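You operate a simulated robot arm through the tools that you are given. There is no shell and no other tool. Be economical: measure what you need, move in short steps, check, and stop when the job is done.

Carry out the task below with a simulated two-armed robot. There is one attempt and no reset: what you move stays moved.

TASK
Take the tray set that says "L" from the top of the drying rack and leave it on the yellow tray. Fetch the teal plastic bottle from the middle bottom shelf of the long counter and stand it on top of the wiper block. Shut the basin cupboard door. Put the paper roll on the service shelf top away on the fourth rack shelf from the bottom. Pick up the jar from the bottom board of the service shelf with one hand, pass it to the other hand and put it on the shelf under the set-up table. Open the chart drawer, take the small carton labelled "tape" from the service shelf top and leave it inside floor, then shut the drawer. Do these in any order. Set down upright: plastic bottle, paper roll, jar.

The check looks at the end state, three seconds after you hand in, the way a careful person would. Anything else that was tipped, shoved, dropped, spilled or broken makes it a failure.

THE ROBOT
Two 7-joint arms with two-finger grippers on one trunk, on a base that drives. Base frame: it is fixed to the floor where the robot stands at the start and does not move with it; the origin is under the middle of the robot, x ahead of it, y to its left, z up. Units: mm, rad, N and s.
The left shoulder is at the start at [23, 211, 1082], the right one opposite. With the tool pointing down near the work surface each hand reaches from about 100 to 380 mm from the robot's upright axis, wherever it stands, measured 20 degrees to its own side. Places, roughly: basin cupboard door [400, 200, 400]; chart drawer [-2500, -1300, 600]; chart drawer floor [-2500, -1300, 600]; fourth rack shelf [-5100, -1500, 1200]; jar [750, -1750, 250]; paper roll (3x3x6 cm) [800, -1700, 800]; plastic bottle [750, -750, 250]; shelf under the set-up table [-1400, -1600, 300]; small carton [1000, -1500, 750]; tray set [750, -250, 1000]; wiper block [-2500, -1250, 1000]; yellow tray (26x18x3 cm) [-1200, -1800, 800]. Payload 2.2 kg a hand.
Tool frame (each hand has its own): the origin (TCP) lies between the finger pads and is the grasp point; the fingertips stand 19 mm ahead of it; z points along the fingers, y is the line along which they close. The gripper opens to 116 mm. The gripper's body begins 70 mm behind the TCP.
Orientation is that of the tool frame in the base frame, as a unit quaternion [x, y, z, w]. With the fingers straight down and closing along the base's y, the tool's x points along the base's -x, its y along +y and its z along -z.

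THE INTERFACE
- The arms move only by the tool servo_tool. It takes "left_plan", "right_plan" or both (then of equal length, played together; a hand with none holds still); each is a list that holds one entry, the list of rows, each a list of 6 numbers: the shift along the tool's x, y, z in cm, then the turn, a rotation vector about the tool's x, y, z in rad. In form: [[[x, y, z, wx, wy, wz], ...]]. A call has 1 to 12 rows; each row is the pose to reach, as a shift and turn from the pose commanded when the call began, along the tool's axes at that moment. "left_fingers" and "right_fingers" are, for a hand that has rows, the opening, from 0 (shut) to 1 (fully open), set as the call begins (left out, the last holds). Rows are played at 5 a second. More than 50 mm and 0.15 rad between two rows, or a gripper value outside its range, and nothing of the call is played. A pose out of reach is approached as far as the arm can. The call stops where the force on the tool passes 40 N (or 10 N more than at its start, if that is more) or the arm is blocked; 0.2 s more then pass. The fingers move at their own pace and stop on an object; they squeeze with about 25 N. The grip force told is the motor's: it shows also when the fingers shut on nothing. Time passes only in rows, and 0.2 s behind the last, so rows that repeat a pose let the fingers close. The reply holds the time, the measured pose of the TCP, the force on the tool along the base axes, the opening and the grip force, in the units named above and with some noise, with the torque about the TCP (base axes, N m) and any sound that the robot's microphone picked up.
- Cameras (640 x 400 px; columns grow to the right, rows downward): "scene" is now at [124.2, -34.7, 1244.2]; the picture's right is [-0.34, -0.94, -0.00], its down [-0.59, 0.22, -0.78] and it looks along [0.73, -0.26, -0.63] (base axes); focal length 214 px, centre (320, 200). "left" rides on the left gripper at [69, 15, -96] in its tool frame; the picture's right is [-0.21, 0.98, 0.00], its down [-0.76, -0.17, -0.63] and it looks along [-0.62, -0.14, 0.77] (tool axes); focal length 251 px, centre (320, 200). "right" rides on the right gripper at [69, -15, -97] in its tool frame; the picture's right is [0.21, 0.98, 0.00], its down [-0.76, 0.17, -0.63] and it looks along [-0.62, 0.14, 0.77] (tool axes); focal length 251 px, centre (320, 200). There is no depth. A picture from a camera that has moved, and an enlarged one, comes with that camera's place and axes in the base frame and with its lens.
- camera(camera): a new picture of that camera. No time passes.
- raise_lower(by): slides the trunk up (or, below 0, down) by that many mm; the arms and the scene camera ride with it, the base frame stays. It gives what a move gives, with no picture.
- steer(legs): drives the robot by 1 to 6 legs, each [ahead, left, turn to the left] in mm, mm and rad, along the robot's own axes; the way and the turn of a leg run together, so that a leg with both is an arc; at most 1500 mm and 3.142 rad a leg. The arms and the cameras ride along, it lands a little off, and it stops where it bumps. It gives what a move gives.
- aim_head(pan, tilt): turns the head with the scene camera to pan (to the left, within 1.396 rad either way) and tilt (down, from -0.506 to 1.204), counted from straight ahead of the robot. It gives what a move gives.
- enlarge(camera, box): a new picture of the part [left, top, right, bottom] of that camera's present view, enlarged. No time passes.
- hand_in(): hands the job in; it is judged then, once.

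Go step by step. Nothing tells you exact positions but the pictures and the camera data: compare them with the known pose of the tool, close in by small moves and look again before you grip or let go. The budget is 207 turns and 190 pictures, counting those below and the enlarged ones. Unless the task says otherwise, let go and move clear before handing in.

The tools are called after "Request:" as name(argument=value, ...) on one line, values as JSON. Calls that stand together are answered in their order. servo_tool: Moves the arms, as the interface text tells. Its arguments: {"type":"object","properties":{"left_plan":{"type":"array"},"left_fingers":{"type":"number"},"right_plan":{"type":"array"},"right_fingers":{"type":"number"}},"required":[]} The other tools are called the same way: raise_lower (by) slides the trunk up or down; steer (legs) drives the base; aim_head (pan, tilt) turns the head that bears the scene camera; camera (camera) takes a picture; enlarge (camera, box) takes an enlarged picture of a part of a camera's view; hand_in () hands the job in.

At the start:

```text
time_s: 0.0
left_eef_pos: [473.0, -10.2, 1160.1]
left_tool_rot: [0.001, 1.0, -0.001, -0.002]
left_force: [0.0, 0.2, -0.1]
left_ft_torque: [-0.02, 0.0, 0.01]
left_gripper_width: 115.9
left_grip_force: 0.0
right_eef_pos: [336.4, -427.2, 1157.4]
right_tool_rot: [0.001, 1.0, -0.001, -0.001]
right_force: [-0.6, -0.2, 0.3]
right_ft_torque: [-0.03, -0.02, -0.01]
right_gripper_width: 116.0
right_grip_force: 0.1
trunk travel left (down, up): [-225.0, 265.0]
robot x, y, heading: [-2.1, 2.6, 0.001]
head pan, tilt: [-0.347, 0.675]
```

scene: 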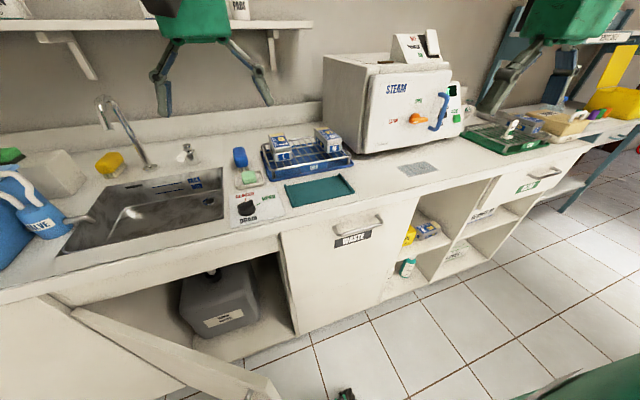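
right: 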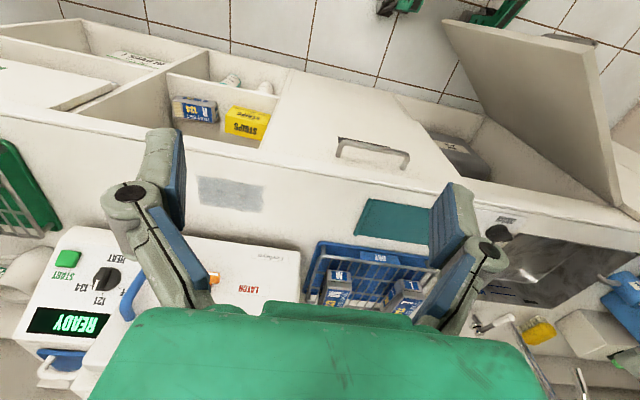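
left: 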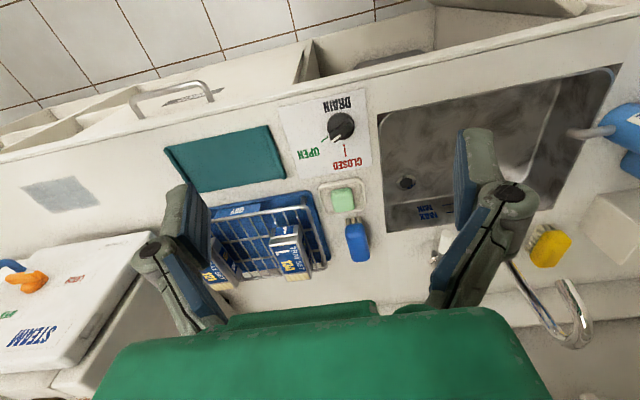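

I see the counter with the basin, a drying rack with two labelled boxes, a steam steriliser and the open cupboard door. I'll look closer at the drying rack and the surroundings first.

Request:
enlarge(camera="scene", box=[220, 110, 380, 210])

Request:
enlarge(camera="left", box=[160, 180, 380, 318])

Request:
enlarge(camera="right", box=[290, 220, 450, 320])

Request:
enlarge(camera="scene", box=[380, 200, 500, 300])

```text
4.00 times, centred on (300, 160) of scene
camera zoom: at [124.2, -34.7, 1244.2], right [-0.34, -0.94, 0.0], down [-0.59, 0.22, -0.78], along [0.73, -0.26, -0.63], focal length 858 px, centre (400, 360)
```

zoom: 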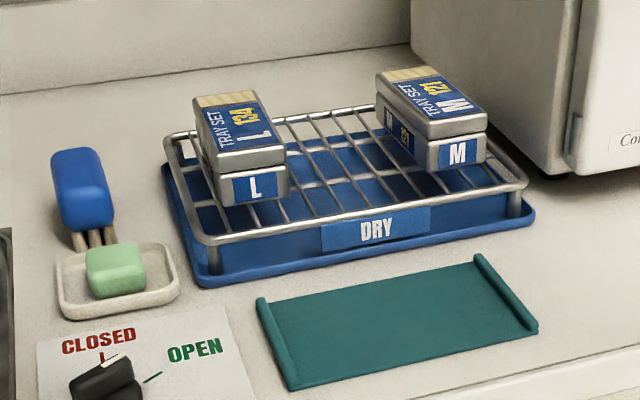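

```text
2.90 times, centred on (270, 249) of left
camera zoom: at [404.8, 4.1, 1257.8], right [0.21, 0.98, 0.0], down [0.76, -0.16, 0.63], along [0.62, -0.14, -0.77], focal length 729 px, centre (465, 58)
```

zoom: 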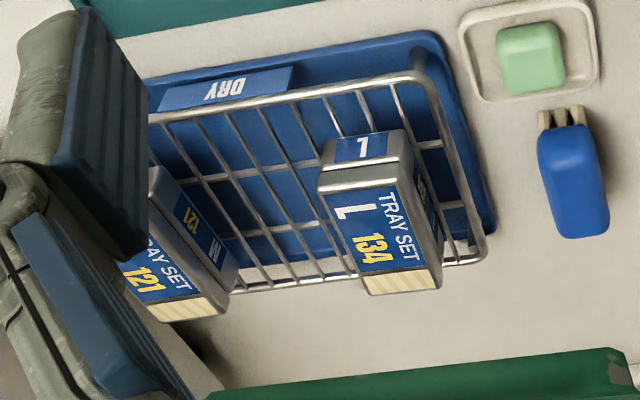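

```text
4.00 times, centred on (370, 270) of right
camera zoom: at [268.6, -442.2, 1254.3], right [-0.21, 0.98, 0.0], down [0.76, 0.17, 0.63], along [0.62, 0.13, -0.78], focal length 1006 px, centre (120, -80)
```

zoom: 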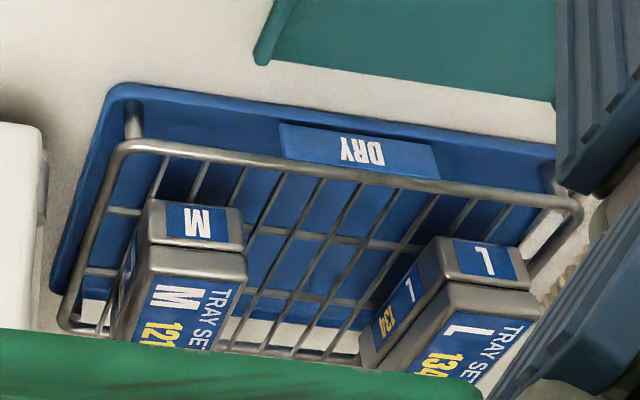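

```text
4.00 times, centred on (440, 250) of scene
camera zoom: at [124.2, -34.7, 1244.2], right [-0.34, -0.94, 0.0], down [-0.59, 0.22, -0.78], along [0.73, -0.26, -0.63], focal length 858 px, centre (-160, 0)
```

zoom: 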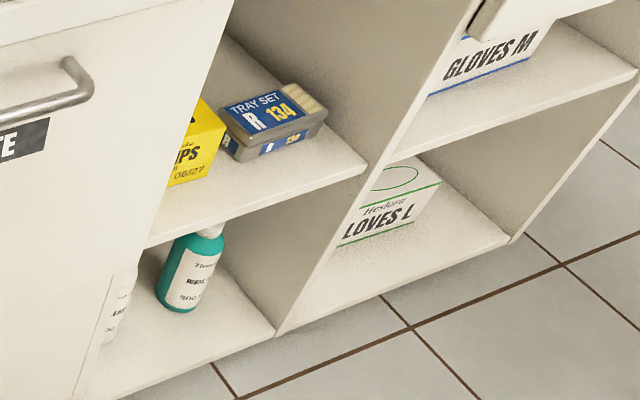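

Tray set L comes out at about (779, -133), top at z 960. Next I look at the open cupboard door and the rest of the room.

Request:
aim_head(pan=0.6, tilt=1.0)

Request:
camera(camera="scene")

Request:
aim_head(pan=-1.35, tilt=0.5)

Request:
camera(camera="scene")

```text
time_s: 1.2
left_eef_pos: [472.2, -0.5, 1162.2]
left_tool_rot: [0.0, 1.0, -0.005, 0.0]
left_force: [0.9, 0.4, 0.4]
left_ft_torque: [0.01, 0.03, -0.03]
left_gripper_width: 115.8
left_grip_force: 0.0
right_eef_pos: [336.2, -416.9, 1161.8]
right_tool_rot: [-0.001, 1.0, -0.006, 0.0]
right_force: [-0.3, 0.9, 0.8]
right_ft_torque: [0.0, 0.01, 0.0]
right_gripper_width: 116.2
right_grip_force: 0.1
trunk travel left (down, up): [-225.0, 265.0]
robot x, y, heading: [2.2, -0.4, -0.0]
head pan, tilt: [0.6, 1.0]
```

```text
182 pictures are left
camera scene: at [101.3, 49.1, 1218.6], right [0.57, -0.82, 0.0], down [-0.7, -0.48, -0.53], along [0.44, 0.3, -0.85], focal length 214 px, centre (320, 200)
```

scene: 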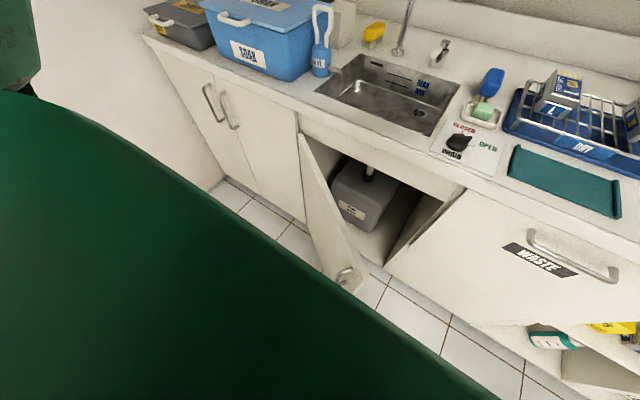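

```text
time_s: 3.1
left_eef_pos: [470.9, -17.5, 1160.4]
left_tool_rot: [0.001, 1.0, 0.0, 0.001]
left_force: [0.3, -0.5, -0.8]
left_ft_torque: [0.01, 0.01, 0.03]
left_gripper_width: 115.8
left_grip_force: 0.0
right_eef_pos: [334.6, -432.9, 1156.5]
right_tool_rot: [0.002, 1.0, 0.005, 0.001]
right_force: [0.2, -0.4, -0.9]
right_ft_torque: [0.02, -0.04, -0.01]
right_gripper_width: 116.1
right_grip_force: 0.2
trunk travel left (down, up): [-225.0, 265.0]
robot x, y, heading: [3.0, -2.8, -0.003]
head pan, tilt: [-1.349, 0.499]
```

```text
181 pictures are left
camera scene: at [121.6, -54.0, 1253.0], right [-0.49, -0.87, 0.0], down [-0.47, 0.27, -0.84], along [0.73, -0.41, -0.55], focal length 214 px, centre (320, 200)
```

scene: 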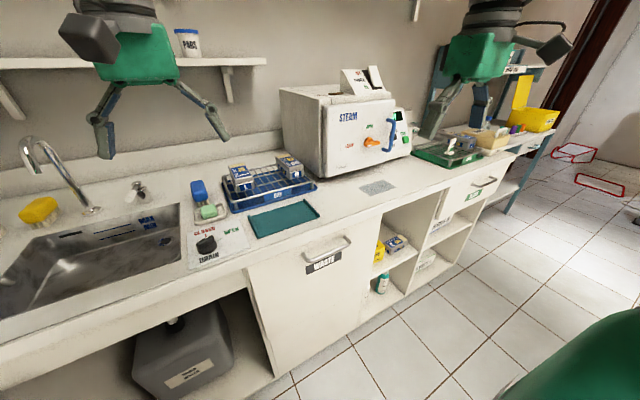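

The head may not have settled. I look again to the right.

Request:
camera(camera="scene")

```text
180 pictures are left
camera scene: at [121.6, -54.0, 1253.0], right [-0.49, -0.87, 0.0], down [-0.47, 0.27, -0.84], along [0.73, -0.41, -0.55], focal length 214 px, centre (320, 200)
```

scene: 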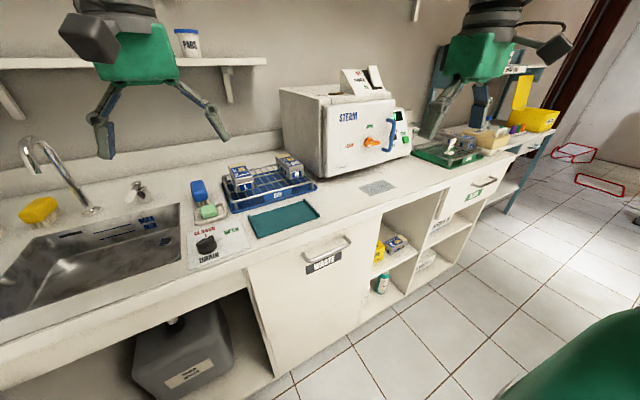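

Request:
aim_head(pan=-1.35, tilt=0.5)

Request:
camera(camera="scene")

```text
time_s: 3.7
left_eef_pos: [472.5, 5.8, 1161.5]
left_tool_rot: [0.0, 1.0, -0.007, 0.0]
left_force: [-1.1, 0.8, 0.2]
left_ft_torque: [-0.08, 0.05, 0.0]
left_gripper_width: 116.0
left_grip_force: 0.0
right_eef_pos: [335.6, -410.4, 1164.8]
right_tool_rot: [-0.001, 1.0, -0.008, 0.002]
right_force: [-0.8, 0.4, 0.2]
right_ft_torque: [-0.08, -0.03, 0.0]
right_gripper_width: 116.0
right_grip_force: 0.0
trunk travel left (down, up): [-225.0, 265.0]
robot x, y, heading: [-0.5, 3.3, 0.002]
head pan, tilt: [-1.349, 0.499]
```

```text
179 pictures are left
camera scene: at [123.5, -29.3, 1255.9], right [-0.46, -0.89, 0.01], down [-0.46, 0.23, -0.85], along [0.76, -0.4, -0.52], focal length 214 px, centre (320, 200)
```

scene: 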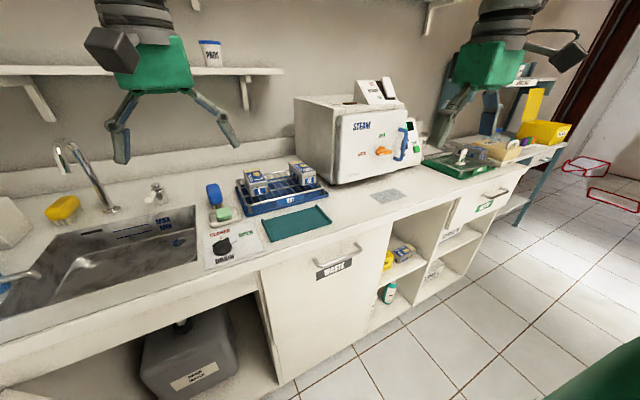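

Request:
aim_head(pan=-0.9, tilt=0.3)

Request:
camera(camera="scene")

```text
time_s: 4.6
left_eef_pos: [472.4, 2.6, 1161.7]
left_tool_rot: [0.0, 1.0, -0.007, 0.001]
left_force: [0.4, 0.4, 0.5]
left_ft_torque: [-0.06, -0.01, 0.04]
left_gripper_width: 115.8
left_grip_force: 0.0
right_eef_pos: [334.1, -413.3, 1163.5]
right_tool_rot: [0.0, 1.0, -0.007, 0.002]
right_force: [0.6, 0.0, -0.3]
right_ft_torque: [-0.01, -0.01, 0.0]
right_gripper_width: 116.1
right_grip_force: 0.1
trunk travel left (down, up): [-225.0, 265.0]
robot x, y, heading: [-2.2, 0.2, 0.002]
head pan, tilt: [-0.901, 0.3]
```

```text
178 pictures are left
camera scene: at [126.1, -33.8, 1271.0], right [-0.46, -0.89, 0.01], down [-0.33, 0.17, -0.93], along [0.82, -0.43, -0.37], focal length 214 px, centre (320, 200)
```

scene: 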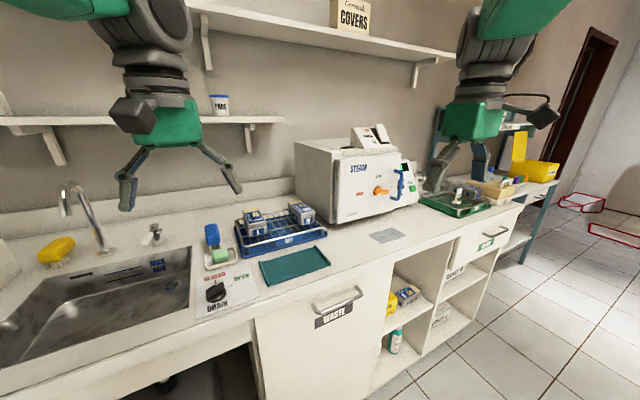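

The head's pan to the right is blocked around -0.48, so I'll use base turns for looking. The door is hinged on its left with its free edge in front of the robot; I back off a bit and look at it.

Request:
steer(legs=[[-350, 0, 0]])

Request:
aim_head(pan=0.2, tilt=0.8)

Request:
camera(camera="scene")

```text
time_s: 6.9
left_eef_pos: [122.2, -4.0, 1162.7]
left_tool_rot: [0.0, 1.0, -0.005, 0.001]
left_force: [-0.6, -0.4, 0.6]
left_ft_torque: [0.01, -0.02, -0.01]
left_gripper_width: 116.0
left_grip_force: 0.0
right_eef_pos: [-16.7, -421.1, 1159.2]
right_tool_rot: [0.002, 1.0, 0.002, -0.001]
right_force: [0.1, -0.3, -0.2]
right_ft_torque: [-0.02, 0.0, 0.02]
right_gripper_width: 115.9
right_grip_force: 0.0
trunk travel left (down, up): [-225.0, 265.0]
robot x, y, heading: [-350.3, -4.1, 0.003]
head pan, tilt: [-0.901, 0.3]
```

```text
time_s: 8.2
left_eef_pos: [119.7, -0.9, 1163.3]
left_tool_rot: [0.001, 1.0, -0.006, 0.002]
left_force: [0.1, 0.4, -0.6]
left_ft_torque: [-0.03, 0.01, -0.02]
left_gripper_width: 116.3
left_grip_force: 0.0
right_eef_pos: [-18.7, -419.0, 1160.9]
right_tool_rot: [0.001, 1.0, 0.001, 0.002]
right_force: [-0.2, -0.3, -0.2]
right_ft_torque: [0.02, 0.02, 0.01]
right_gripper_width: 116.0
right_grip_force: 0.0
trunk travel left (down, up): [-225.0, 265.0]
robot x, y, heading: [-344.3, 1.7, 0.001]
head pan, tilt: [0.201, 0.799]
```

```text
177 pictures are left
camera scene: at [-226.4, 16.3, 1234.0], right [0.2, -0.98, 0.0], down [-0.7, -0.14, -0.7], along [0.68, 0.14, -0.72], focal length 214 px, centre (320, 200)
```

scene: 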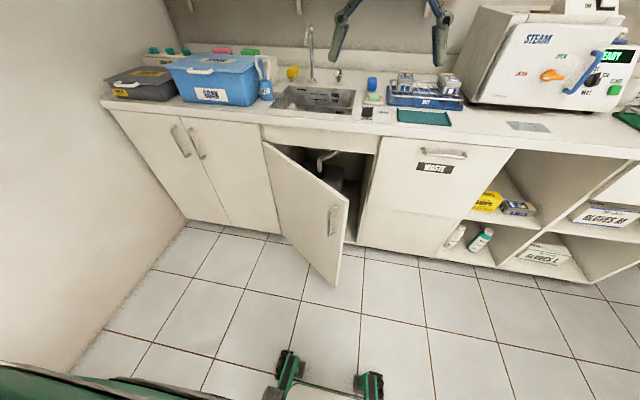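

The door's free top corner is about (199, 26, 800), hinge near (435, 372). I'll lower the trunk, bring the closed left hand in front of the outer face and push.

Request:
servo_tool(left_plan=[[[3, 4, 0, 0, 0, 0], [6, 8, 0, 0, 0, 0], [9, 11, 0, 0, 0, 0], [11.4, 12, 0, 0, 0, 0]]], left_fingers=0)

Request:
raise_lower(by=-224)

Request:
servo_tool(left_plan=[[[0, 0, 4, 0, 0, 0], [0, 0, 8, 0, 0, 0], [0, 0, 12, 0, 0, 0], [0, 0, 16, 0, 0, 0], [0, 0, 20, 0, 0, 0], [0, 0, 23, 0, 0, 0]]])

Request:
camera(camera="scene")

```text
time_s: 9.2
left_eef_pos: [5.8, 119.0, 1162.0]
left_tool_rot: [0.0, 1.0, -0.006, 0.003]
left_force: [-0.4, 0.0, -0.3]
left_ft_torque: [0.04, 0.01, 0.03]
left_gripper_width: 0.0
left_grip_force: 24.8
right_eef_pos: [-19.4, -419.0, 1162.1]
right_tool_rot: [0.003, 1.0, 0.0, 0.001]
right_force: [-0.1, -0.1, -0.1]
right_ft_torque: [-0.01, 0.02, -0.02]
right_gripper_width: 115.8
right_grip_force: 0.1
trunk travel left (down, up): [-225.0, 265.0]
robot x, y, heading: [-347.9, 6.5, 0.005]
head pan, tilt: [0.201, 0.799]
```

```text
time_s: 11.6
left_eef_pos: [7.7, 118.9, 937.9]
left_tool_rot: [0.0, 1.0, -0.004, 0.002]
left_force: [-1.0, 0.1, 1.2]
left_ft_torque: [0.01, -0.01, 0.02]
left_gripper_width: 0.0
left_grip_force: 25.4
right_eef_pos: [-19.5, -420.3, 937.4]
right_tool_rot: [0.001, 1.0, -0.001, 0.002]
right_force: [-0.5, 0.2, -0.4]
right_ft_torque: [-0.02, -0.02, 0.0]
right_gripper_width: 116.3
right_grip_force: 0.3
trunk travel left (down, up): [-1.0, 489.0]
robot x, y, heading: [-348.1, 3.8, 0.002]
head pan, tilt: [0.201, 0.799]
```

```text
time_s: 13.0
left_eef_pos: [7.5, 116.7, 709.2]
left_tool_rot: [0.002, 1.0, -0.006, 0.002]
left_force: [0.2, 0.3, 0.7]
left_ft_torque: [0.0, -0.03, 0.02]
left_gripper_width: 0.0
left_grip_force: 25.1
right_eef_pos: [-17.7, -419.3, 936.6]
right_tool_rot: [0.001, 1.0, 0.0, 0.0]
right_force: [0.2, -0.9, 0.6]
right_ft_torque: [0.0, 0.02, -0.03]
right_gripper_width: 116.0
right_grip_force: 0.1
trunk travel left (down, up): [-1.0, 489.0]
robot x, y, heading: [-350.6, -0.3, 0.002]
head pan, tilt: [0.201, 0.799]
```

```text
176 pictures are left
camera scene: at [-226.9, 16.3, 1010.0], right [0.2, -0.98, 0.0], down [-0.7, -0.14, -0.7], along [0.68, 0.14, -0.72], focal length 214 px, centre (320, 200)
```

scene: 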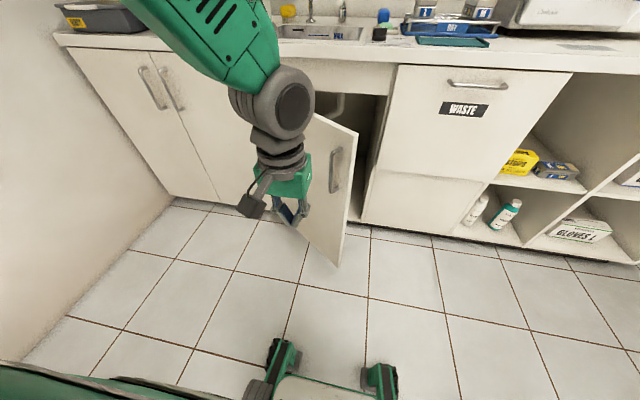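

Request:
servo_tool(right_plan=[[[0, 0, -4, 0, 0, 0], [0, 0, -8, 0, 0, 0], [3, 0, -12, 0, 0, 0]]])

Request:
steer(legs=[[330, 0, 0]])

Request:
camera(camera="scene")

```text
time_s: 13.8
left_eef_pos: [7.9, 117.9, 709.9]
left_tool_rot: [0.0, 1.0, -0.005, 0.002]
left_force: [-0.8, -0.1, 0.5]
left_ft_torque: [0.01, 0.0, -0.01]
left_gripper_width: 0.0
left_grip_force: 24.8
right_eef_pos: [-45.8, -424.4, 1060.6]
right_tool_rot: [0.002, 1.0, 0.002, 0.001]
right_force: [-0.2, -0.5, 0.6]
right_ft_torque: [0.02, -0.03, 0.01]
right_gripper_width: 116.0
right_grip_force: 0.0
right hand out of reach, approached as far as the arm can: row 3
trunk travel left (down, up): [-1.0, 489.0]
robot x, y, heading: [-349.3, 0.9, 0.001]
head pan, tilt: [0.201, 0.799]
```

```text
time_s: 16.0
left_eef_pos: [339.2, 117.3, 708.8]
left_tool_rot: [0.0, 1.0, -0.005, 0.002]
left_force: [-0.2, -0.6, -1.4]
left_ft_torque: [0.01, 0.03, -0.01]
left_gripper_width: 0.0
left_grip_force: 25.4
right_eef_pos: [289.0, -424.3, 1059.6]
right_tool_rot: [0.001, 1.0, 0.001, 0.002]
right_force: [0.9, 0.3, -0.4]
right_ft_torque: [0.0, 0.01, -0.02]
right_gripper_width: 116.2
right_grip_force: 0.1
trunk travel left (down, up): [-1.0, 489.0]
robot x, y, heading: [-18.0, 1.7, 0.003]
head pan, tilt: [0.201, 0.799]
```

```text
175 pictures are left
camera scene: at [105.0, 16.5, 1010.0], right [0.2, -0.98, 0.0], down [-0.7, -0.14, -0.69], along [0.68, 0.14, -0.72], focal length 214 px, centre (320, 200)
```

scene: 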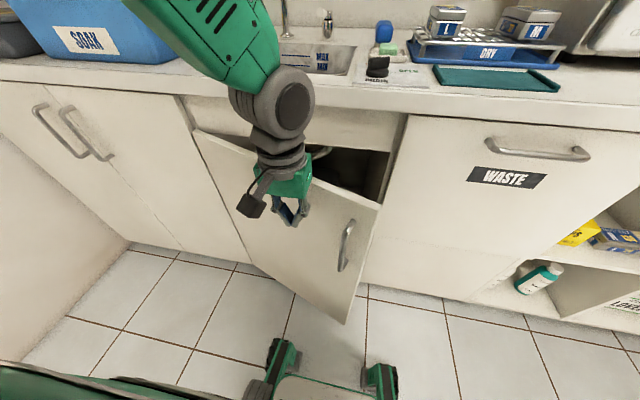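

The door follows the push. To keep the wrist clear of the counter edge, I tilt the hand so the fingers point forward and then push on.

Request:
servo_tool(left_plan=[[[0.5, 0, 1, 0, -0.15, 0], [1, 0, 2, 0, -0.3, 0], [1.5, 0, 3, 0, -0.45, 0], [2, 0, 4, 0, -0.6, 0], [2.5, 0, 5, 0, -0.75, 0], [3, 0, 6, 0, -0.9, 0]]])

Request:
steer(legs=[[100, 0, 0]])

Request:
camera(camera="scene")

```text
time_s: 17.6
left_eef_pos: [347.1, 89.7, 658.5]
left_tool_rot: [-0.051, 0.893, -0.029, 0.446]
left_force: [0.2, 0.3, 0.5]
left_ft_torque: [-0.01, 0.02, 0.0]
left_gripper_width: 0.0
left_grip_force: 25.2
left hand out of reach, approached as far as the arm can: row 4, 5, 6
right_eef_pos: [284.3, -425.5, 1060.5]
right_tool_rot: [0.002, 1.0, 0.002, 0.003]
right_force: [0.5, -1.1, 0.7]
right_ft_torque: [-0.02, -0.01, -0.02]
right_gripper_width: 116.1
right_grip_force: 0.1
trunk travel left (down, up): [-1.0, 489.0]
robot x, y, heading: [-17.5, 3.5, 0.003]
head pan, tilt: [0.201, 0.799]
stopped in row 6 (left hand): the arm was blocked; the commanded pose is now the measured one
```

```text
time_s: 18.7
left_eef_pos: [447.3, 89.4, 659.2]
left_tool_rot: [-0.052, 0.893, -0.029, 0.445]
left_force: [-1.2, 0.0, -0.6]
left_ft_torque: [-0.02, -0.01, -0.01]
left_gripper_width: 0.1
left_grip_force: 25.0
right_eef_pos: [385.9, -423.1, 1060.1]
right_tool_rot: [0.001, 1.0, 0.001, 0.002]
right_force: [0.5, 0.3, 0.4]
right_ft_torque: [-0.01, 0.03, 0.02]
right_gripper_width: 116.2
right_grip_force: 0.1
trunk travel left (down, up): [-1.0, 489.0]
robot x, y, heading: [81.5, -2.0, 0.004]
head pan, tilt: [0.201, 0.799]
```

```text
174 pictures are left
camera scene: at [204.3, 16.7, 1009.9], right [0.2, -0.98, 0.0], down [-0.71, -0.14, -0.69], along [0.68, 0.14, -0.72], focal length 214 px, centre (320, 200)
```

scene: 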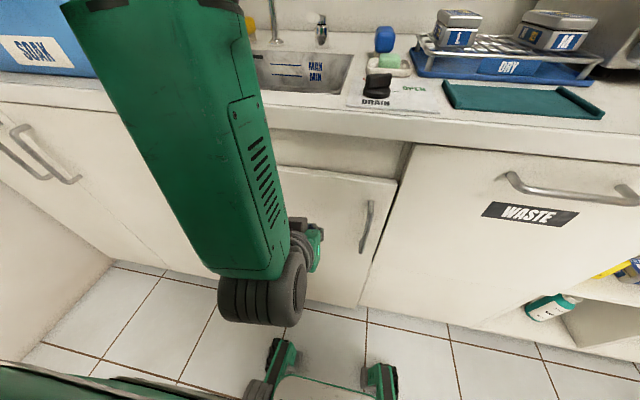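

Request:
steer(legs=[[40, 0, 0]])

Request:
camera(camera="scene")

```text
time_s: 19.7
left_eef_pos: [479.4, 91.3, 659.7]
left_tool_rot: [-0.051, 0.894, -0.031, 0.445]
left_force: [-0.2, -0.4, 0.1]
left_ft_torque: [-0.02, 0.0, -0.03]
left_gripper_width: 0.0
left_grip_force: 25.6
right_eef_pos: [419.4, -424.0, 1060.7]
right_tool_rot: [0.0, 1.0, 0.004, 0.004]
right_force: [-0.2, 0.2, 0.3]
right_ft_torque: [-0.04, -0.04, -0.01]
right_gripper_width: 115.9
right_grip_force: 0.0
trunk travel left (down, up): [-1.0, 489.0]
robot x, y, heading: [120.0, 1.2, 0.002]
head pan, tilt: [0.201, 0.799]
stopped in leg 1: the force on the tool passed its limit at 45 N (the readings are from after the stop); the commanded pose is now the measured one
```

```text
173 pictures are left
camera scene: at [240.3, 16.7, 1010.1], right [0.2, -0.98, 0.0], down [-0.7, -0.14, -0.7], along [0.68, 0.14, -0.72], focal length 214 px, centre (320, 200)
```

scene: 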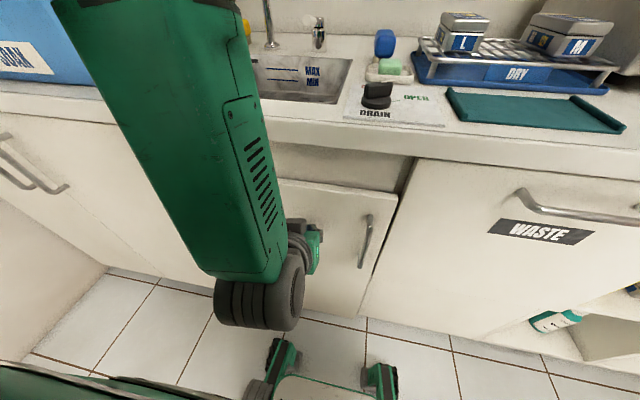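

The door looks shut (45 N contact). I back off, raise the trunk and restore the left hand to pointing down.

Request:
steer(legs=[[-200, 0, 0]])

Request:
raise_lower(by=224)

Request:
servo_tool(left_plan=[[[-2.3, 0, -1.7, -0.0086, 0.132, 0.015], [-4.6, 0, -3.4, -0.017, 0.264, 0.03], [-6.9, 0, -5.1, -0.026, 0.396, 0.045], [-9.2, 0, -6.9, -0.034, 0.527, 0.061], [-11.5, 0, -8.6, -0.043, 0.66, 0.076], [-13.8, 0, -10.3, -0.051, 0.79, 0.09], [-16, 0, -12, -0.06, 0.923, 0.106]]])

Request:
camera(camera="scene")

```text
time_s: 21.3
left_eef_pos: [279.0, 89.6, 660.1]
left_tool_rot: [-0.051, 0.894, -0.03, 0.445]
left_force: [-0.3, -0.2, 0.3]
left_ft_torque: [0.01, -0.02, 0.01]
left_gripper_width: 0.2
left_grip_force: 25.0
right_eef_pos: [216.8, -424.0, 1060.6]
right_tool_rot: [0.001, 1.0, 0.003, 0.004]
right_force: [-0.7, -0.9, -0.4]
right_ft_torque: [0.03, -0.03, 0.01]
right_gripper_width: 116.0
right_grip_force: 0.0
trunk travel left (down, up): [-1.0, 489.0]
robot x, y, heading: [-80.5, 3.8, 0.003]
head pan, tilt: [0.201, 0.799]
```

```text
time_s: 23.7
left_eef_pos: [278.4, 89.7, 885.3]
left_tool_rot: [-0.051, 0.893, -0.031, 0.446]
left_force: [-0.2, 0.3, -0.1]
left_ft_torque: [-0.01, 0.02, -0.01]
left_gripper_width: 0.0
left_grip_force: 25.0
right_eef_pos: [216.4, -423.4, 1284.8]
right_tool_rot: [0.001, 1.0, 0.004, 0.004]
right_force: [0.1, -0.3, -0.2]
right_ft_torque: [0.01, 0.03, 0.03]
right_gripper_width: 115.8
right_grip_force: 0.1
trunk travel left (down, up): [-225.0, 265.0]
robot x, y, heading: [-80.7, -1.7, 0.001]
head pan, tilt: [0.201, 0.799]
```

```text
time_s: 25.3
left_eef_pos: [278.9, 111.6, 1084.4]
left_tool_rot: [0.002, 1.0, -0.002, -0.002]
left_force: [1.4, 0.6, -0.5]
left_ft_torque: [0.0, -0.02, -0.02]
left_gripper_width: 0.0
left_grip_force: 25.2
left hand out of reach, approached as far as the arm can: row 1
right_eef_pos: [216.1, -424.3, 1285.1]
right_tool_rot: [0.001, 1.0, 0.004, 0.004]
right_force: [0.6, 0.0, 0.1]
right_ft_torque: [0.01, 0.04, 0.02]
right_gripper_width: 115.9
right_grip_force: 0.1
trunk travel left (down, up): [-225.0, 265.0]
robot x, y, heading: [-79.7, 5.3, 0.003]
head pan, tilt: [0.201, 0.799]
```

```text
172 pictures are left
camera scene: at [41.7, 16.8, 1233.9], right [0.2, -0.98, 0.0], down [-0.71, -0.14, -0.69], along [0.68, 0.14, -0.72], focal length 214 px, centre (320, 200)
```

scene: 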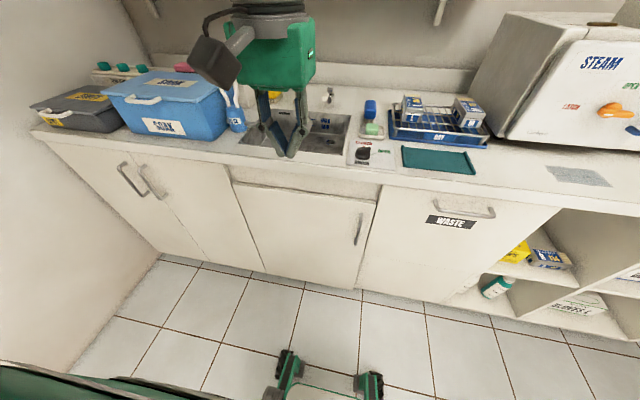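

The door is shut. Now the tray set: I open the left gripper, shift the base right, and close in on the counter.

Request:
steer(legs=[[0, -310, 0], [270, 0, 0]])

Request:
servo_tool(left_plan=[[[-4, 0, 0, 0, 0, 0], [-8, 0, 0, 0, 0, 0], [-12, 2, 0, 0, 0, 0]]], left_fingers=0.85)

Request:
camera(camera="left")

Request:
camera(camera="scene")

```text
time_s: 28.9
left_eef_pos: [547.3, -189.5, 1083.7]
left_tool_rot: [-0.001, 1.0, -0.005, 0.001]
left_force: [0.2, 0.4, -0.2]
left_ft_torque: [-0.06, 0.0, 0.02]
left_gripper_width: 0.0
left_grip_force: 25.2
right_eef_pos: [484.0, -730.3, 1285.5]
right_tool_rot: [0.002, 1.0, 0.012, 0.003]
right_force: [0.6, -0.8, 0.1]
right_ft_torque: [-0.01, -0.01, -0.02]
right_gripper_width: 116.0
right_grip_force: 0.1
trunk travel left (down, up): [-225.0, 265.0]
robot x, y, heading: [187.1, -308.0, 0.001]
head pan, tilt: [0.201, 0.799]
```

```text
time_s: 29.7
left_eef_pos: [666.1, -169.2, 1083.2]
left_tool_rot: [0.0, 1.0, -0.005, 0.0]
left_force: [-0.1, -0.6, -0.2]
left_ft_torque: [0.0, -0.02, -0.02]
left_gripper_width: 98.3
left_grip_force: 0.1
right_eef_pos: [483.3, -735.4, 1281.3]
right_tool_rot: [0.006, 1.0, 0.023, 0.003]
right_force: [-0.2, -1.0, -0.2]
right_ft_torque: [0.06, 0.02, 0.03]
right_gripper_width: 116.4
right_grip_force: 0.0
trunk travel left (down, up): [-225.0, 265.0]
robot x, y, heading: [185.8, -308.6, -0.002]
head pan, tilt: [0.201, 0.799]
```

```text
171 pictures are left
camera left: at [596.3, -153.4, 1180.0], right [0.21, 0.98, -0.01], down [0.76, -0.16, 0.64], along [0.62, -0.14, -0.77], focal length 251 px, centre (320, 200)
```

left: 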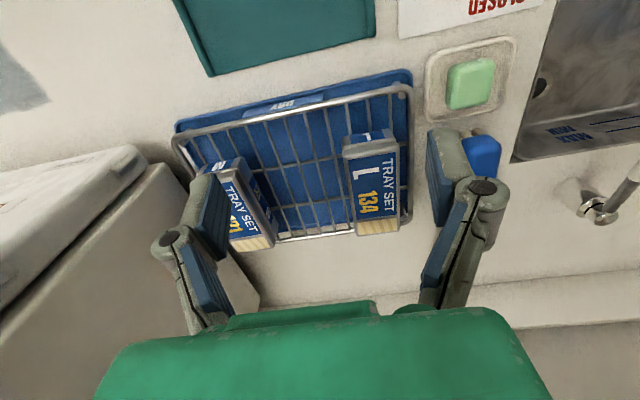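

```text
170 pictures are left
camera scene: at [309.8, -302.5, 1233.9], right [0.2, -0.98, -0.01], down [-0.71, -0.14, -0.7], along [0.68, 0.15, -0.72], focal length 214 px, centre (320, 200)
```

scene: 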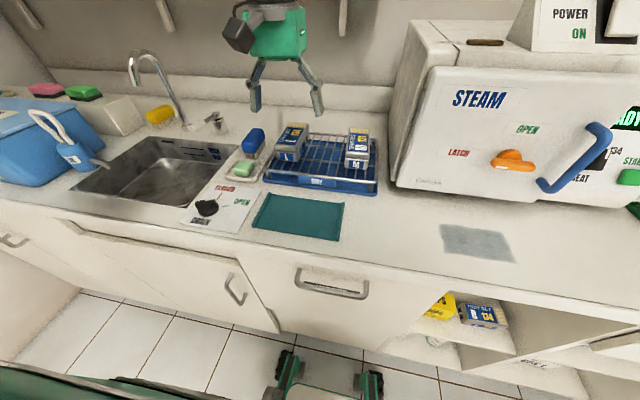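

Request:
servo_tool(left_plan=[[[-4, 1.5, 0, 0, 0, 0], [-8, 3, 0, 0, 0, 0], [-10.4, 3.7, 0, 0, 0, 0], [-10.4, 3.7, 4, 0, 0, 0], [-10.4, 3.7, 8, 0, 0, 0], [-10.4, 3.7, 8, 0, 0, 0]]])

Request:
camera(camera="left")

```text
time_s: 31.1
left_eef_pos: [767.9, -141.8, 1004.0]
left_tool_rot: [0.001, 1.0, -0.002, 0.001]
left_force: [-0.9, -1.2, 0.9]
left_ft_torque: [0.01, -0.02, -0.04]
left_gripper_width: 98.9
left_grip_force: 0.1
right_eef_pos: [480.9, -738.9, 1283.9]
right_tool_rot: [0.002, 1.0, 0.013, 0.006]
right_force: [0.6, -0.2, 0.2]
right_ft_torque: [0.08, -0.06, -0.04]
right_gripper_width: 115.9
right_grip_force: 0.1
trunk travel left (down, up): [-225.0, 265.0]
robot x, y, heading: [185.5, -310.9, 0.007]
head pan, tilt: [0.201, 0.799]
```

```text
169 pictures are left
camera left: at [698.6, -126.5, 1100.5], right [0.22, 0.98, 0.0], down [0.75, -0.16, 0.64], along [0.62, -0.14, -0.77], focal length 251 px, centre (320, 200)
```

left: 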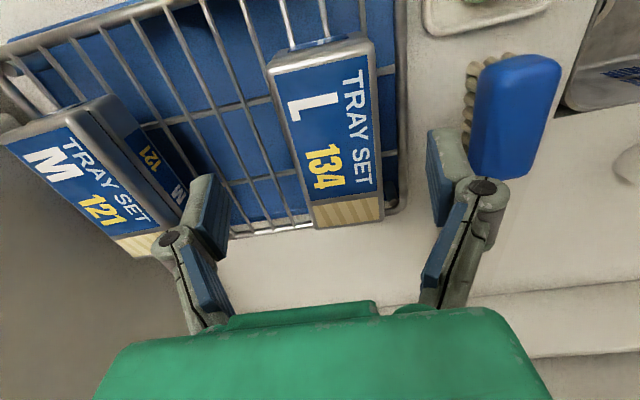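

Request:
servo_tool(left_plan=[[[-0.8, 0.7, 2, 0, 0, 0], [-0.8, 0.7, 4, 0, 0, 0], [-0.8, 0.7, 5.6, 0, 0, 0], [-0.8, 0.7, 5.6, 0, 0, 0]]], left_fingers=0.75)

Request:
enlarge(camera="left", box=[160, 0, 560, 320])

```text
time_s: 32.1
left_eef_pos: [777.9, -136.5, 948.5]
left_tool_rot: [-0.001, 1.0, -0.002, 0.002]
left_force: [-0.4, -0.5, 0.1]
left_ft_torque: [0.0, -0.01, 0.05]
left_gripper_width: 86.9
left_grip_force: 0.0
right_eef_pos: [483.0, -742.8, 1281.3]
right_tool_rot: [0.003, 1.0, 0.018, 0.004]
right_force: [0.0, -2.1, -0.4]
right_ft_torque: [0.12, -0.02, 0.01]
right_gripper_width: 115.6
right_grip_force: 0.0
trunk travel left (down, up): [-225.0, 265.0]
robot x, y, heading: [187.7, -310.6, 0.005]
head pan, tilt: [0.201, 0.799]
```

```text
1.25 times, centred on (360, 160) of left
camera zoom: at [707.3, -122.7, 1045.2], right [0.21, 0.98, 0.0], down [0.76, -0.16, 0.63], along [0.62, -0.14, -0.77], focal length 314 px, centre (270, 250)
```

zoom: 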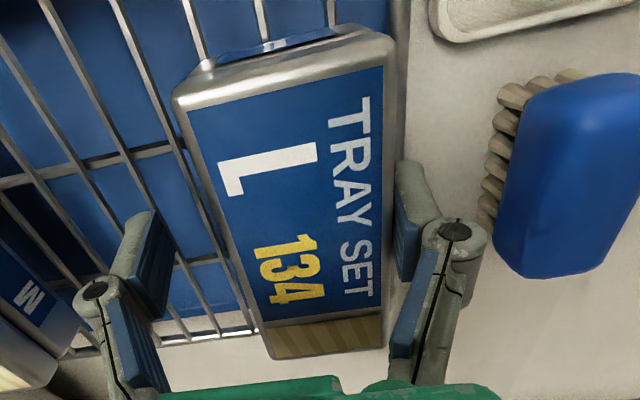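

Request:
servo_tool(left_plan=[[[0, 0.8, 0, 0, 0, 0], [0, 0.8, 0, 0, 0, 0]]])

Request:
servo_tool(left_plan=[[[0, 0, 0, 0, 0, 0], [0, 0, 0, 0, 0, 0], [0, 0, 0, 0, 0, 0]]], left_fingers=0)

Request:
enlarge(camera="left", box=[160, 0, 560, 320])

```text
time_s: 32.7
left_eef_pos: [776.0, -113.3, 945.1]
left_tool_rot: [-0.001, 1.0, -0.007, 0.001]
left_force: [-0.3, -0.2, 0.3]
left_ft_torque: [0.0, -0.02, 0.0]
left_gripper_width: 87.0
left_grip_force: 0.1
right_eef_pos: [482.1, -720.9, 1288.1]
right_tool_rot: [0.001, 1.0, 0.007, 0.007]
right_force: [0.2, -0.2, 0.4]
right_ft_torque: [-0.03, -0.01, -0.01]
right_gripper_width: 116.0
right_grip_force: 0.1
trunk travel left (down, up): [-225.0, 265.0]
robot x, y, heading: [187.3, -305.7, 0.003]
head pan, tilt: [0.201, 0.799]
```

```text
time_s: 33.5
left_eef_pos: [776.0, -109.7, 948.1]
left_tool_rot: [-0.002, 1.0, -0.008, 0.002]
left_force: [0.2, 3.3, 8.3]
left_ft_torque: [-0.18, -0.03, 0.02]
left_gripper_width: 54.6
left_grip_force: 24.7
right_eef_pos: [481.6, -719.4, 1290.0]
right_tool_rot: [0.001, 1.0, 0.009, 0.005]
right_force: [0.3, -0.1, -0.6]
right_ft_torque: [-0.04, 0.0, 0.01]
right_gripper_width: 116.0
right_grip_force: 0.1
trunk travel left (down, up): [-225.0, 265.0]
robot x, y, heading: [183.5, -307.0, 0.011]
head pan, tilt: [0.201, 0.799]
```

```text
1.25 times, centred on (360, 160) of left
camera zoom: at [706.5, -94.9, 1043.4], right [0.21, 0.98, -0.01], down [0.75, -0.15, 0.64], along [0.62, -0.15, -0.77], focal length 314 px, centre (270, 250)
```

zoom: 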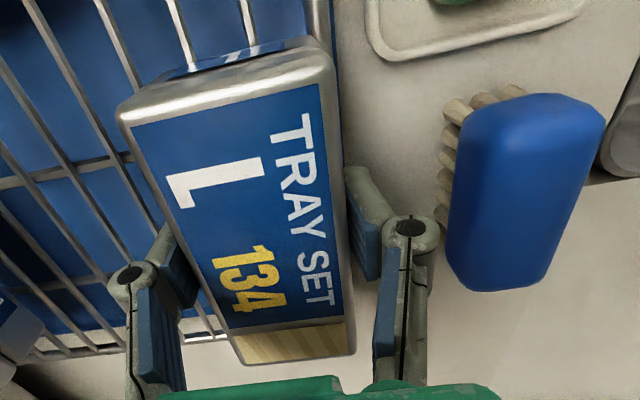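

The tray set is held (54.6 mm). I lift slowly; the trunk sways a bit, so I'll allow settle time.

Request:
servo_tool(left_plan=[[[0, 0, -1, 0, 0, 0], [0, 0, -2.5, 0, 0, 0], [0, 0, -5, 0, 0, 0], [0, 0, -8, 0, 0, 0], [0, 0, -11, 0, 0, 0], [0, 0, -14, 0, 0, 0], [0, 0, -14, 0, 0, 0]]])

Request:
camera(camera="left")

Request:
camera(camera="scene")

```text
time_s: 35.1
left_eef_pos: [777.5, -111.4, 1085.9]
left_tool_rot: [-0.001, 1.0, -0.007, 0.0]
left_force: [0.2, -0.1, -2.6]
left_ft_torque: [-0.01, 0.0, 0.0]
left_gripper_width: 54.6
left_grip_force: 25.4
right_eef_pos: [483.6, -725.6, 1286.6]
right_tool_rot: [0.002, 1.0, 0.013, 0.004]
right_force: [0.6, 0.2, -0.2]
right_ft_torque: [-0.04, -0.02, -0.01]
right_gripper_width: 116.0
right_grip_force: 0.0
trunk travel left (down, up): [-225.0, 265.0]
robot x, y, heading: [186.1, -307.6, 0.005]
head pan, tilt: [0.201, 0.799]
```

```text
166 pictures are left
camera left: at [707.8, -96.9, 1182.6], right [0.21, 0.98, -0.01], down [0.76, -0.16, 0.64], along [0.62, -0.15, -0.77], focal length 251 px, centre (320, 200)
```

left: 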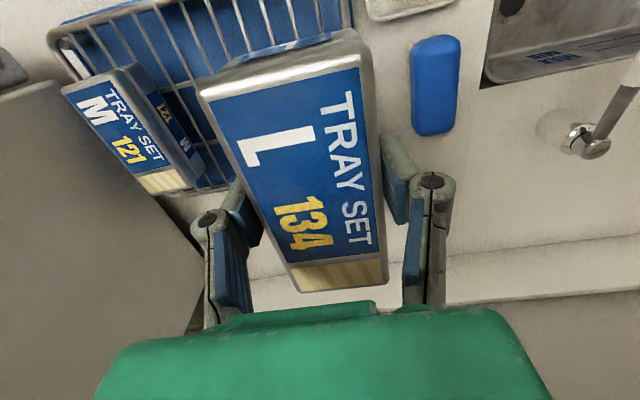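

```text
165 pictures are left
camera scene: at [309.9, -288.5, 1233.8], right [0.2, -0.98, 0.0], down [-0.71, -0.15, -0.69], along [0.68, 0.14, -0.72], focal length 214 px, centre (320, 200)
```

scene: 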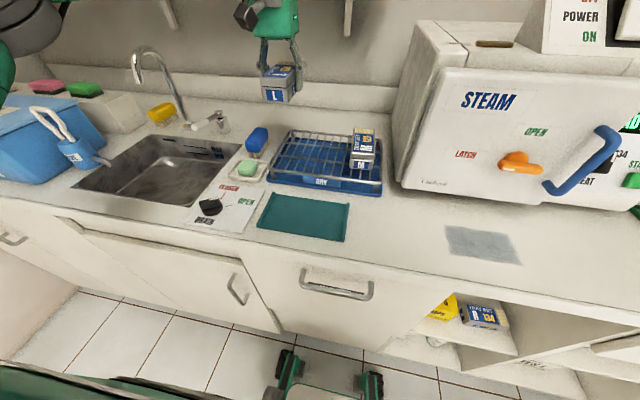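

Tray set L is in the left hand. I back off, fold the left hand up and out to the side, then go to look at the bottle.

Request:
steer(legs=[[-400, 0, 0]])

Request:
servo_tool(left_plan=[[[4, 2, -2, 0, 0, 0], [8, 4, -4, 0, 0, 0], [12, 6.5, -6.5, 0, 0, 0], [16, 9, -9, 0, 0, 0], [20, 12, -12, 0, 0, 0], [24, 15, -15, 0, 0, 0], [27, 18, -18, 0, 0, 0], [29, 20, -19, 0, 0, 0]]])

Request:
steer(legs=[[0, -350, 0]])

Request:
aim_head(pan=-0.15, tilt=0.75)

Request:
camera(camera="scene")

```text
time_s: 37.6
left_eef_pos: [377.4, -115.5, 1087.1]
left_tool_rot: [0.0, 1.0, -0.008, 0.001]
left_force: [-0.1, 0.3, -2.8]
left_ft_torque: [0.02, -0.01, 0.0]
left_gripper_width: 54.7
left_grip_force: 25.5
right_eef_pos: [83.6, -729.5, 1286.6]
right_tool_rot: [0.003, 1.0, 0.012, 0.003]
right_force: [0.0, -0.3, -0.7]
right_ft_torque: [-0.01, -0.01, 0.0]
right_gripper_width: 115.9
right_grip_force: 0.1
trunk travel left (down, up): [-225.0, 265.0]
robot x, y, heading: [-216.6, -304.1, 0.001]
head pan, tilt: [0.201, 0.799]
```

```text
refused: row 3 steps farther than a row can; nothing moved
```

```text
time_s: 39.9
left_eef_pos: [375.5, -460.0, 1087.2]
left_tool_rot: [0.0, 1.0, -0.011, 0.001]
left_force: [0.5, 0.8, -2.2]
left_ft_torque: [-0.08, 0.07, 0.01]
left_gripper_width: 54.5
left_grip_force: 25.1
right_eef_pos: [79.0, -1069.8, 1290.6]
right_tool_rot: [0.003, 1.0, 0.006, 0.007]
right_force: [-0.1, -0.1, 0.1]
right_ft_torque: [-0.04, 0.02, -0.04]
right_gripper_width: 116.2
right_grip_force: 0.1
trunk travel left (down, up): [-225.0, 265.0]
robot x, y, heading: [-212.1, -661.1, 0.005]
head pan, tilt: [0.201, 0.799]
```

```text
time_s: 40.7
left_eef_pos: [373.6, -463.7, 1089.2]
left_tool_rot: [-0.001, 1.0, -0.008, 0.004]
left_force: [-0.3, 0.6, -2.5]
left_ft_torque: [-0.01, 0.03, 0.01]
left_gripper_width: 54.6
left_grip_force: 24.7
right_eef_pos: [76.3, -1071.8, 1288.9]
right_tool_rot: [0.001, 1.0, 0.005, 0.006]
right_force: [-0.1, 0.7, 0.6]
right_ft_torque: [-0.05, -0.01, 0.05]
right_gripper_width: 115.9
right_grip_force: 0.0
trunk travel left (down, up): [-225.0, 265.0]
robot x, y, heading: [-208.4, -657.5, 0.005]
head pan, tilt: [-0.15, 0.75]
```

```text
164 pictures are left
camera scene: at [-86.1, -657.5, 1237.9], right [-0.15, -0.99, 0.01], down [-0.68, 0.09, -0.73], along [0.72, -0.12, -0.68], focal length 214 px, centre (320, 200)
```

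scene: 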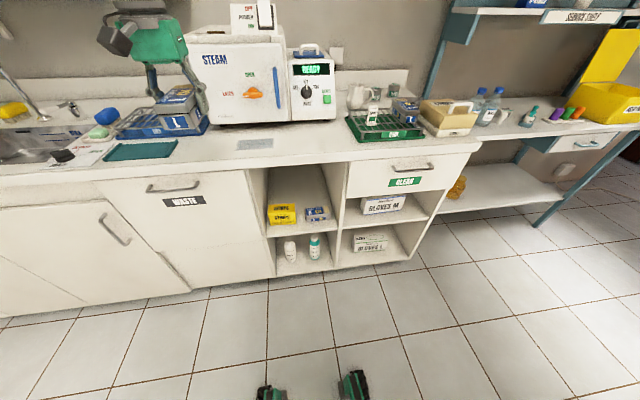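

I fold the left arm in smaller steps and lower the trunk for the bottle.

Request:
servo_tool(left_plan=[[[3.2, 2.2, -2.1, 0, 0, 0], [6.4, 4.4, -4.2, 0, 0, 0], [9.6, 6.6, -6.3, 0, 0, 0], [12.8, 8.8, -8.4, 0, 0, 0], [16, 11, -10.5, 0, 0, 0], [19.2, 13.2, -12.6, 0, 0, 0], [22.4, 15.4, -14.7, 0, 0, 0], [25.6, 17.6, -16.8, 0, 0, 0], [29, 20, -19, 0, 0, 0]]])

Request:
raise_lower(by=-224)

Request:
servo_tool(right_plan=[[[0, 2, 4.4, 0, 0, 0], [0, 4, 8.8, 0, 0, 0], [0, 6, 13.2, 0, 0, 0], [0, 8, 17.6, 0, 0, 0], [0, 10, 22, 0, 0, 0], [0, 12, 26.4, 0, 0, 0], [0, 14, 30.8, 0, 0, 0], [0, 16, 35, 0, 0, 0], [0, 18, 39, 0, 0, 0], [0, 20, 43, 0, 0, 0]]])

Request:
camera(camera="scene")

```text
time_s: 42.7
left_eef_pos: [90.7, -296.0, 1268.6]
left_tool_rot: [0.001, 1.0, 0.0, 0.004]
left_force: [-0.6, -0.1, -2.2]
left_ft_torque: [0.05, 0.02, 0.01]
left_gripper_width: 54.4
left_grip_force: 24.4
left hand out of reach, approached as far as the arm can: row 9
right_eef_pos: [74.2, -1096.9, 1282.8]
right_tool_rot: [0.004, 1.0, 0.015, 0.008]
right_force: [0.2, -0.2, -0.9]
right_ft_torque: [0.03, -0.03, -0.01]
right_gripper_width: 116.1
right_grip_force: 0.0
trunk travel left (down, up): [-225.0, 265.0]
robot x, y, heading: [-213.9, -661.6, 0.002]
head pan, tilt: [-0.15, 0.75]
```

```text
time_s: 45.1
left_eef_pos: [90.6, -285.7, 1043.6]
left_tool_rot: [0.0, 1.0, -0.004, 0.004]
left_force: [-0.3, -0.7, -2.1]
left_ft_torque: [0.02, -0.02, 0.01]
left_gripper_width: 54.6
left_grip_force: 25.2
right_eef_pos: [74.5, -1085.2, 1062.7]
right_tool_rot: [0.004, 1.0, 0.01, 0.007]
right_force: [-0.6, -1.7, -0.7]
right_ft_torque: [0.02, -0.02, -0.01]
right_gripper_width: 116.0
right_grip_force: 0.1
trunk travel left (down, up): [-1.0, 489.0]
robot x, y, heading: [-210.1, -656.9, 0.001]
head pan, tilt: [-0.15, 0.75]
```

```text
time_s: 47.3
left_eef_pos: [90.8, -284.1, 1042.2]
left_tool_rot: [0.0, 1.0, -0.004, 0.004]
left_force: [-1.0, -0.9, -3.0]
left_ft_torque: [0.02, -0.01, 0.02]
left_gripper_width: 54.4
left_grip_force: 24.4
right_eef_pos: [82.8, -872.9, 636.0]
right_tool_rot: [0.003, 1.0, 0.012, 0.008]
right_force: [0.3, 0.6, -0.1]
right_ft_torque: [0.0, 0.01, 0.01]
right_gripper_width: 115.9
right_grip_force: 0.0
right hand out of reach, approached as far as the arm can: row 1, 2, 3, 4, 5, 6, 7, 8
trunk travel left (down, up): [-1.0, 489.0]
robot x, y, heading: [-213.4, -658.5, 0.002]
head pan, tilt: [-0.15, 0.75]
```

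```text
163 pictures are left
camera scene: at [-87.7, -671.8, 1013.9], right [-0.15, -0.99, 0.0], down [-0.68, 0.1, -0.73], along [0.72, -0.11, -0.68], focal length 214 px, centre (320, 200)
```

scene: 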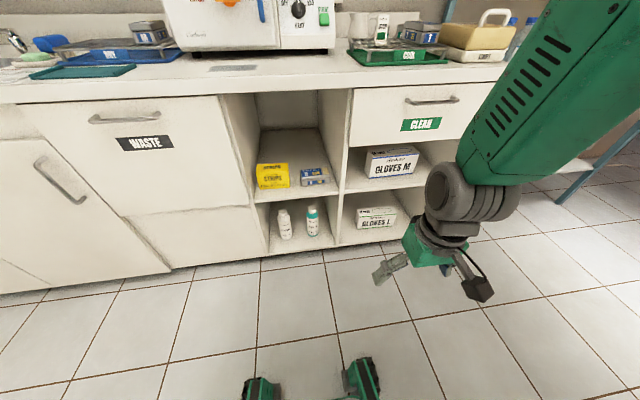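

Request:
servo_tool(right_plan=[[[0, 0, 3.5, 0, -0.13, 0], [0, 0, 7, 0, -0.26, 0], [0, 0, 10.5, 0, -0.39, 0], [0, 0, 14, 0, -0.52, 0], [0, 0, 17.5, 0, -0.65, 0], [0, 0, 21, 0, -0.78, 0], [0, 0, 24.5, 0, -0.91, 0], [0, 0, 28, 0, -1.04, 0]]])

Request:
camera(camera="right")

Request:
camera(camera="scene")

```text
time_s: 49.1
left_eef_pos: [91.1, -282.0, 1042.1]
left_tool_rot: [0.0, 1.0, -0.005, 0.003]
left_force: [0.3, 0.2, -2.7]
left_ft_torque: [0.0, 0.03, 0.0]
left_gripper_width: 54.3
left_grip_force: 24.4
right_eef_pos: [87.5, -865.8, 359.8]
right_tool_rot: [0.008, 0.864, 0.007, 0.504]
right_force: [-0.1, -0.1, -0.1]
right_ft_torque: [0.0, 0.01, 0.0]
right_gripper_width: 115.9
right_grip_force: 0.0
right hand out of reach, approached as far as the arm can: row 1, 2, 3, 4
trunk travel left (down, up): [-1.0, 489.0]
robot x, y, heading: [-213.3, -657.5, 0.001]
head pan, tilt: [-0.15, 0.75]
```

```text
162 pictures are left
camera right: at [-29.6, -881.8, 344.5], right [-0.1, 0.98, -0.17], down [-0.18, 0.15, 0.97], along [0.98, 0.13, 0.16], focal length 251 px, centre (320, 200)
```

right: 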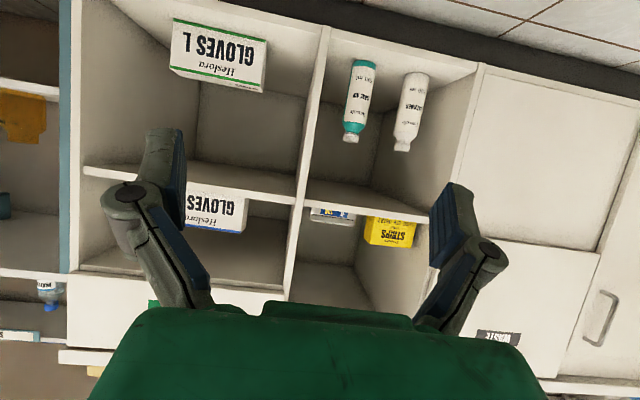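

```text
161 pictures are left
camera scene: at [-88.2, -669.7, 1014.0], right [-0.15, -0.99, 0.0], down [-0.68, 0.1, -0.73], along [0.72, -0.11, -0.68], focal length 214 px, centre (320, 200)
```

scene: 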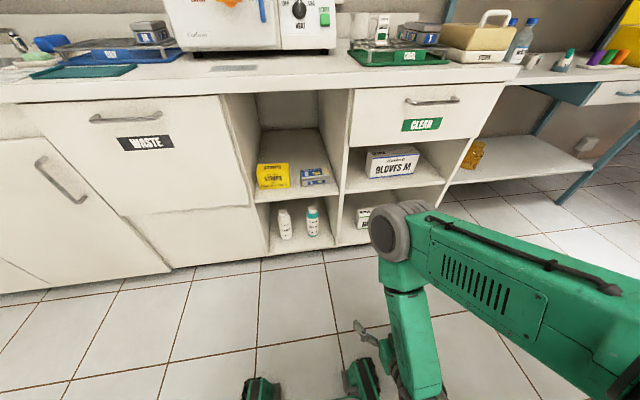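

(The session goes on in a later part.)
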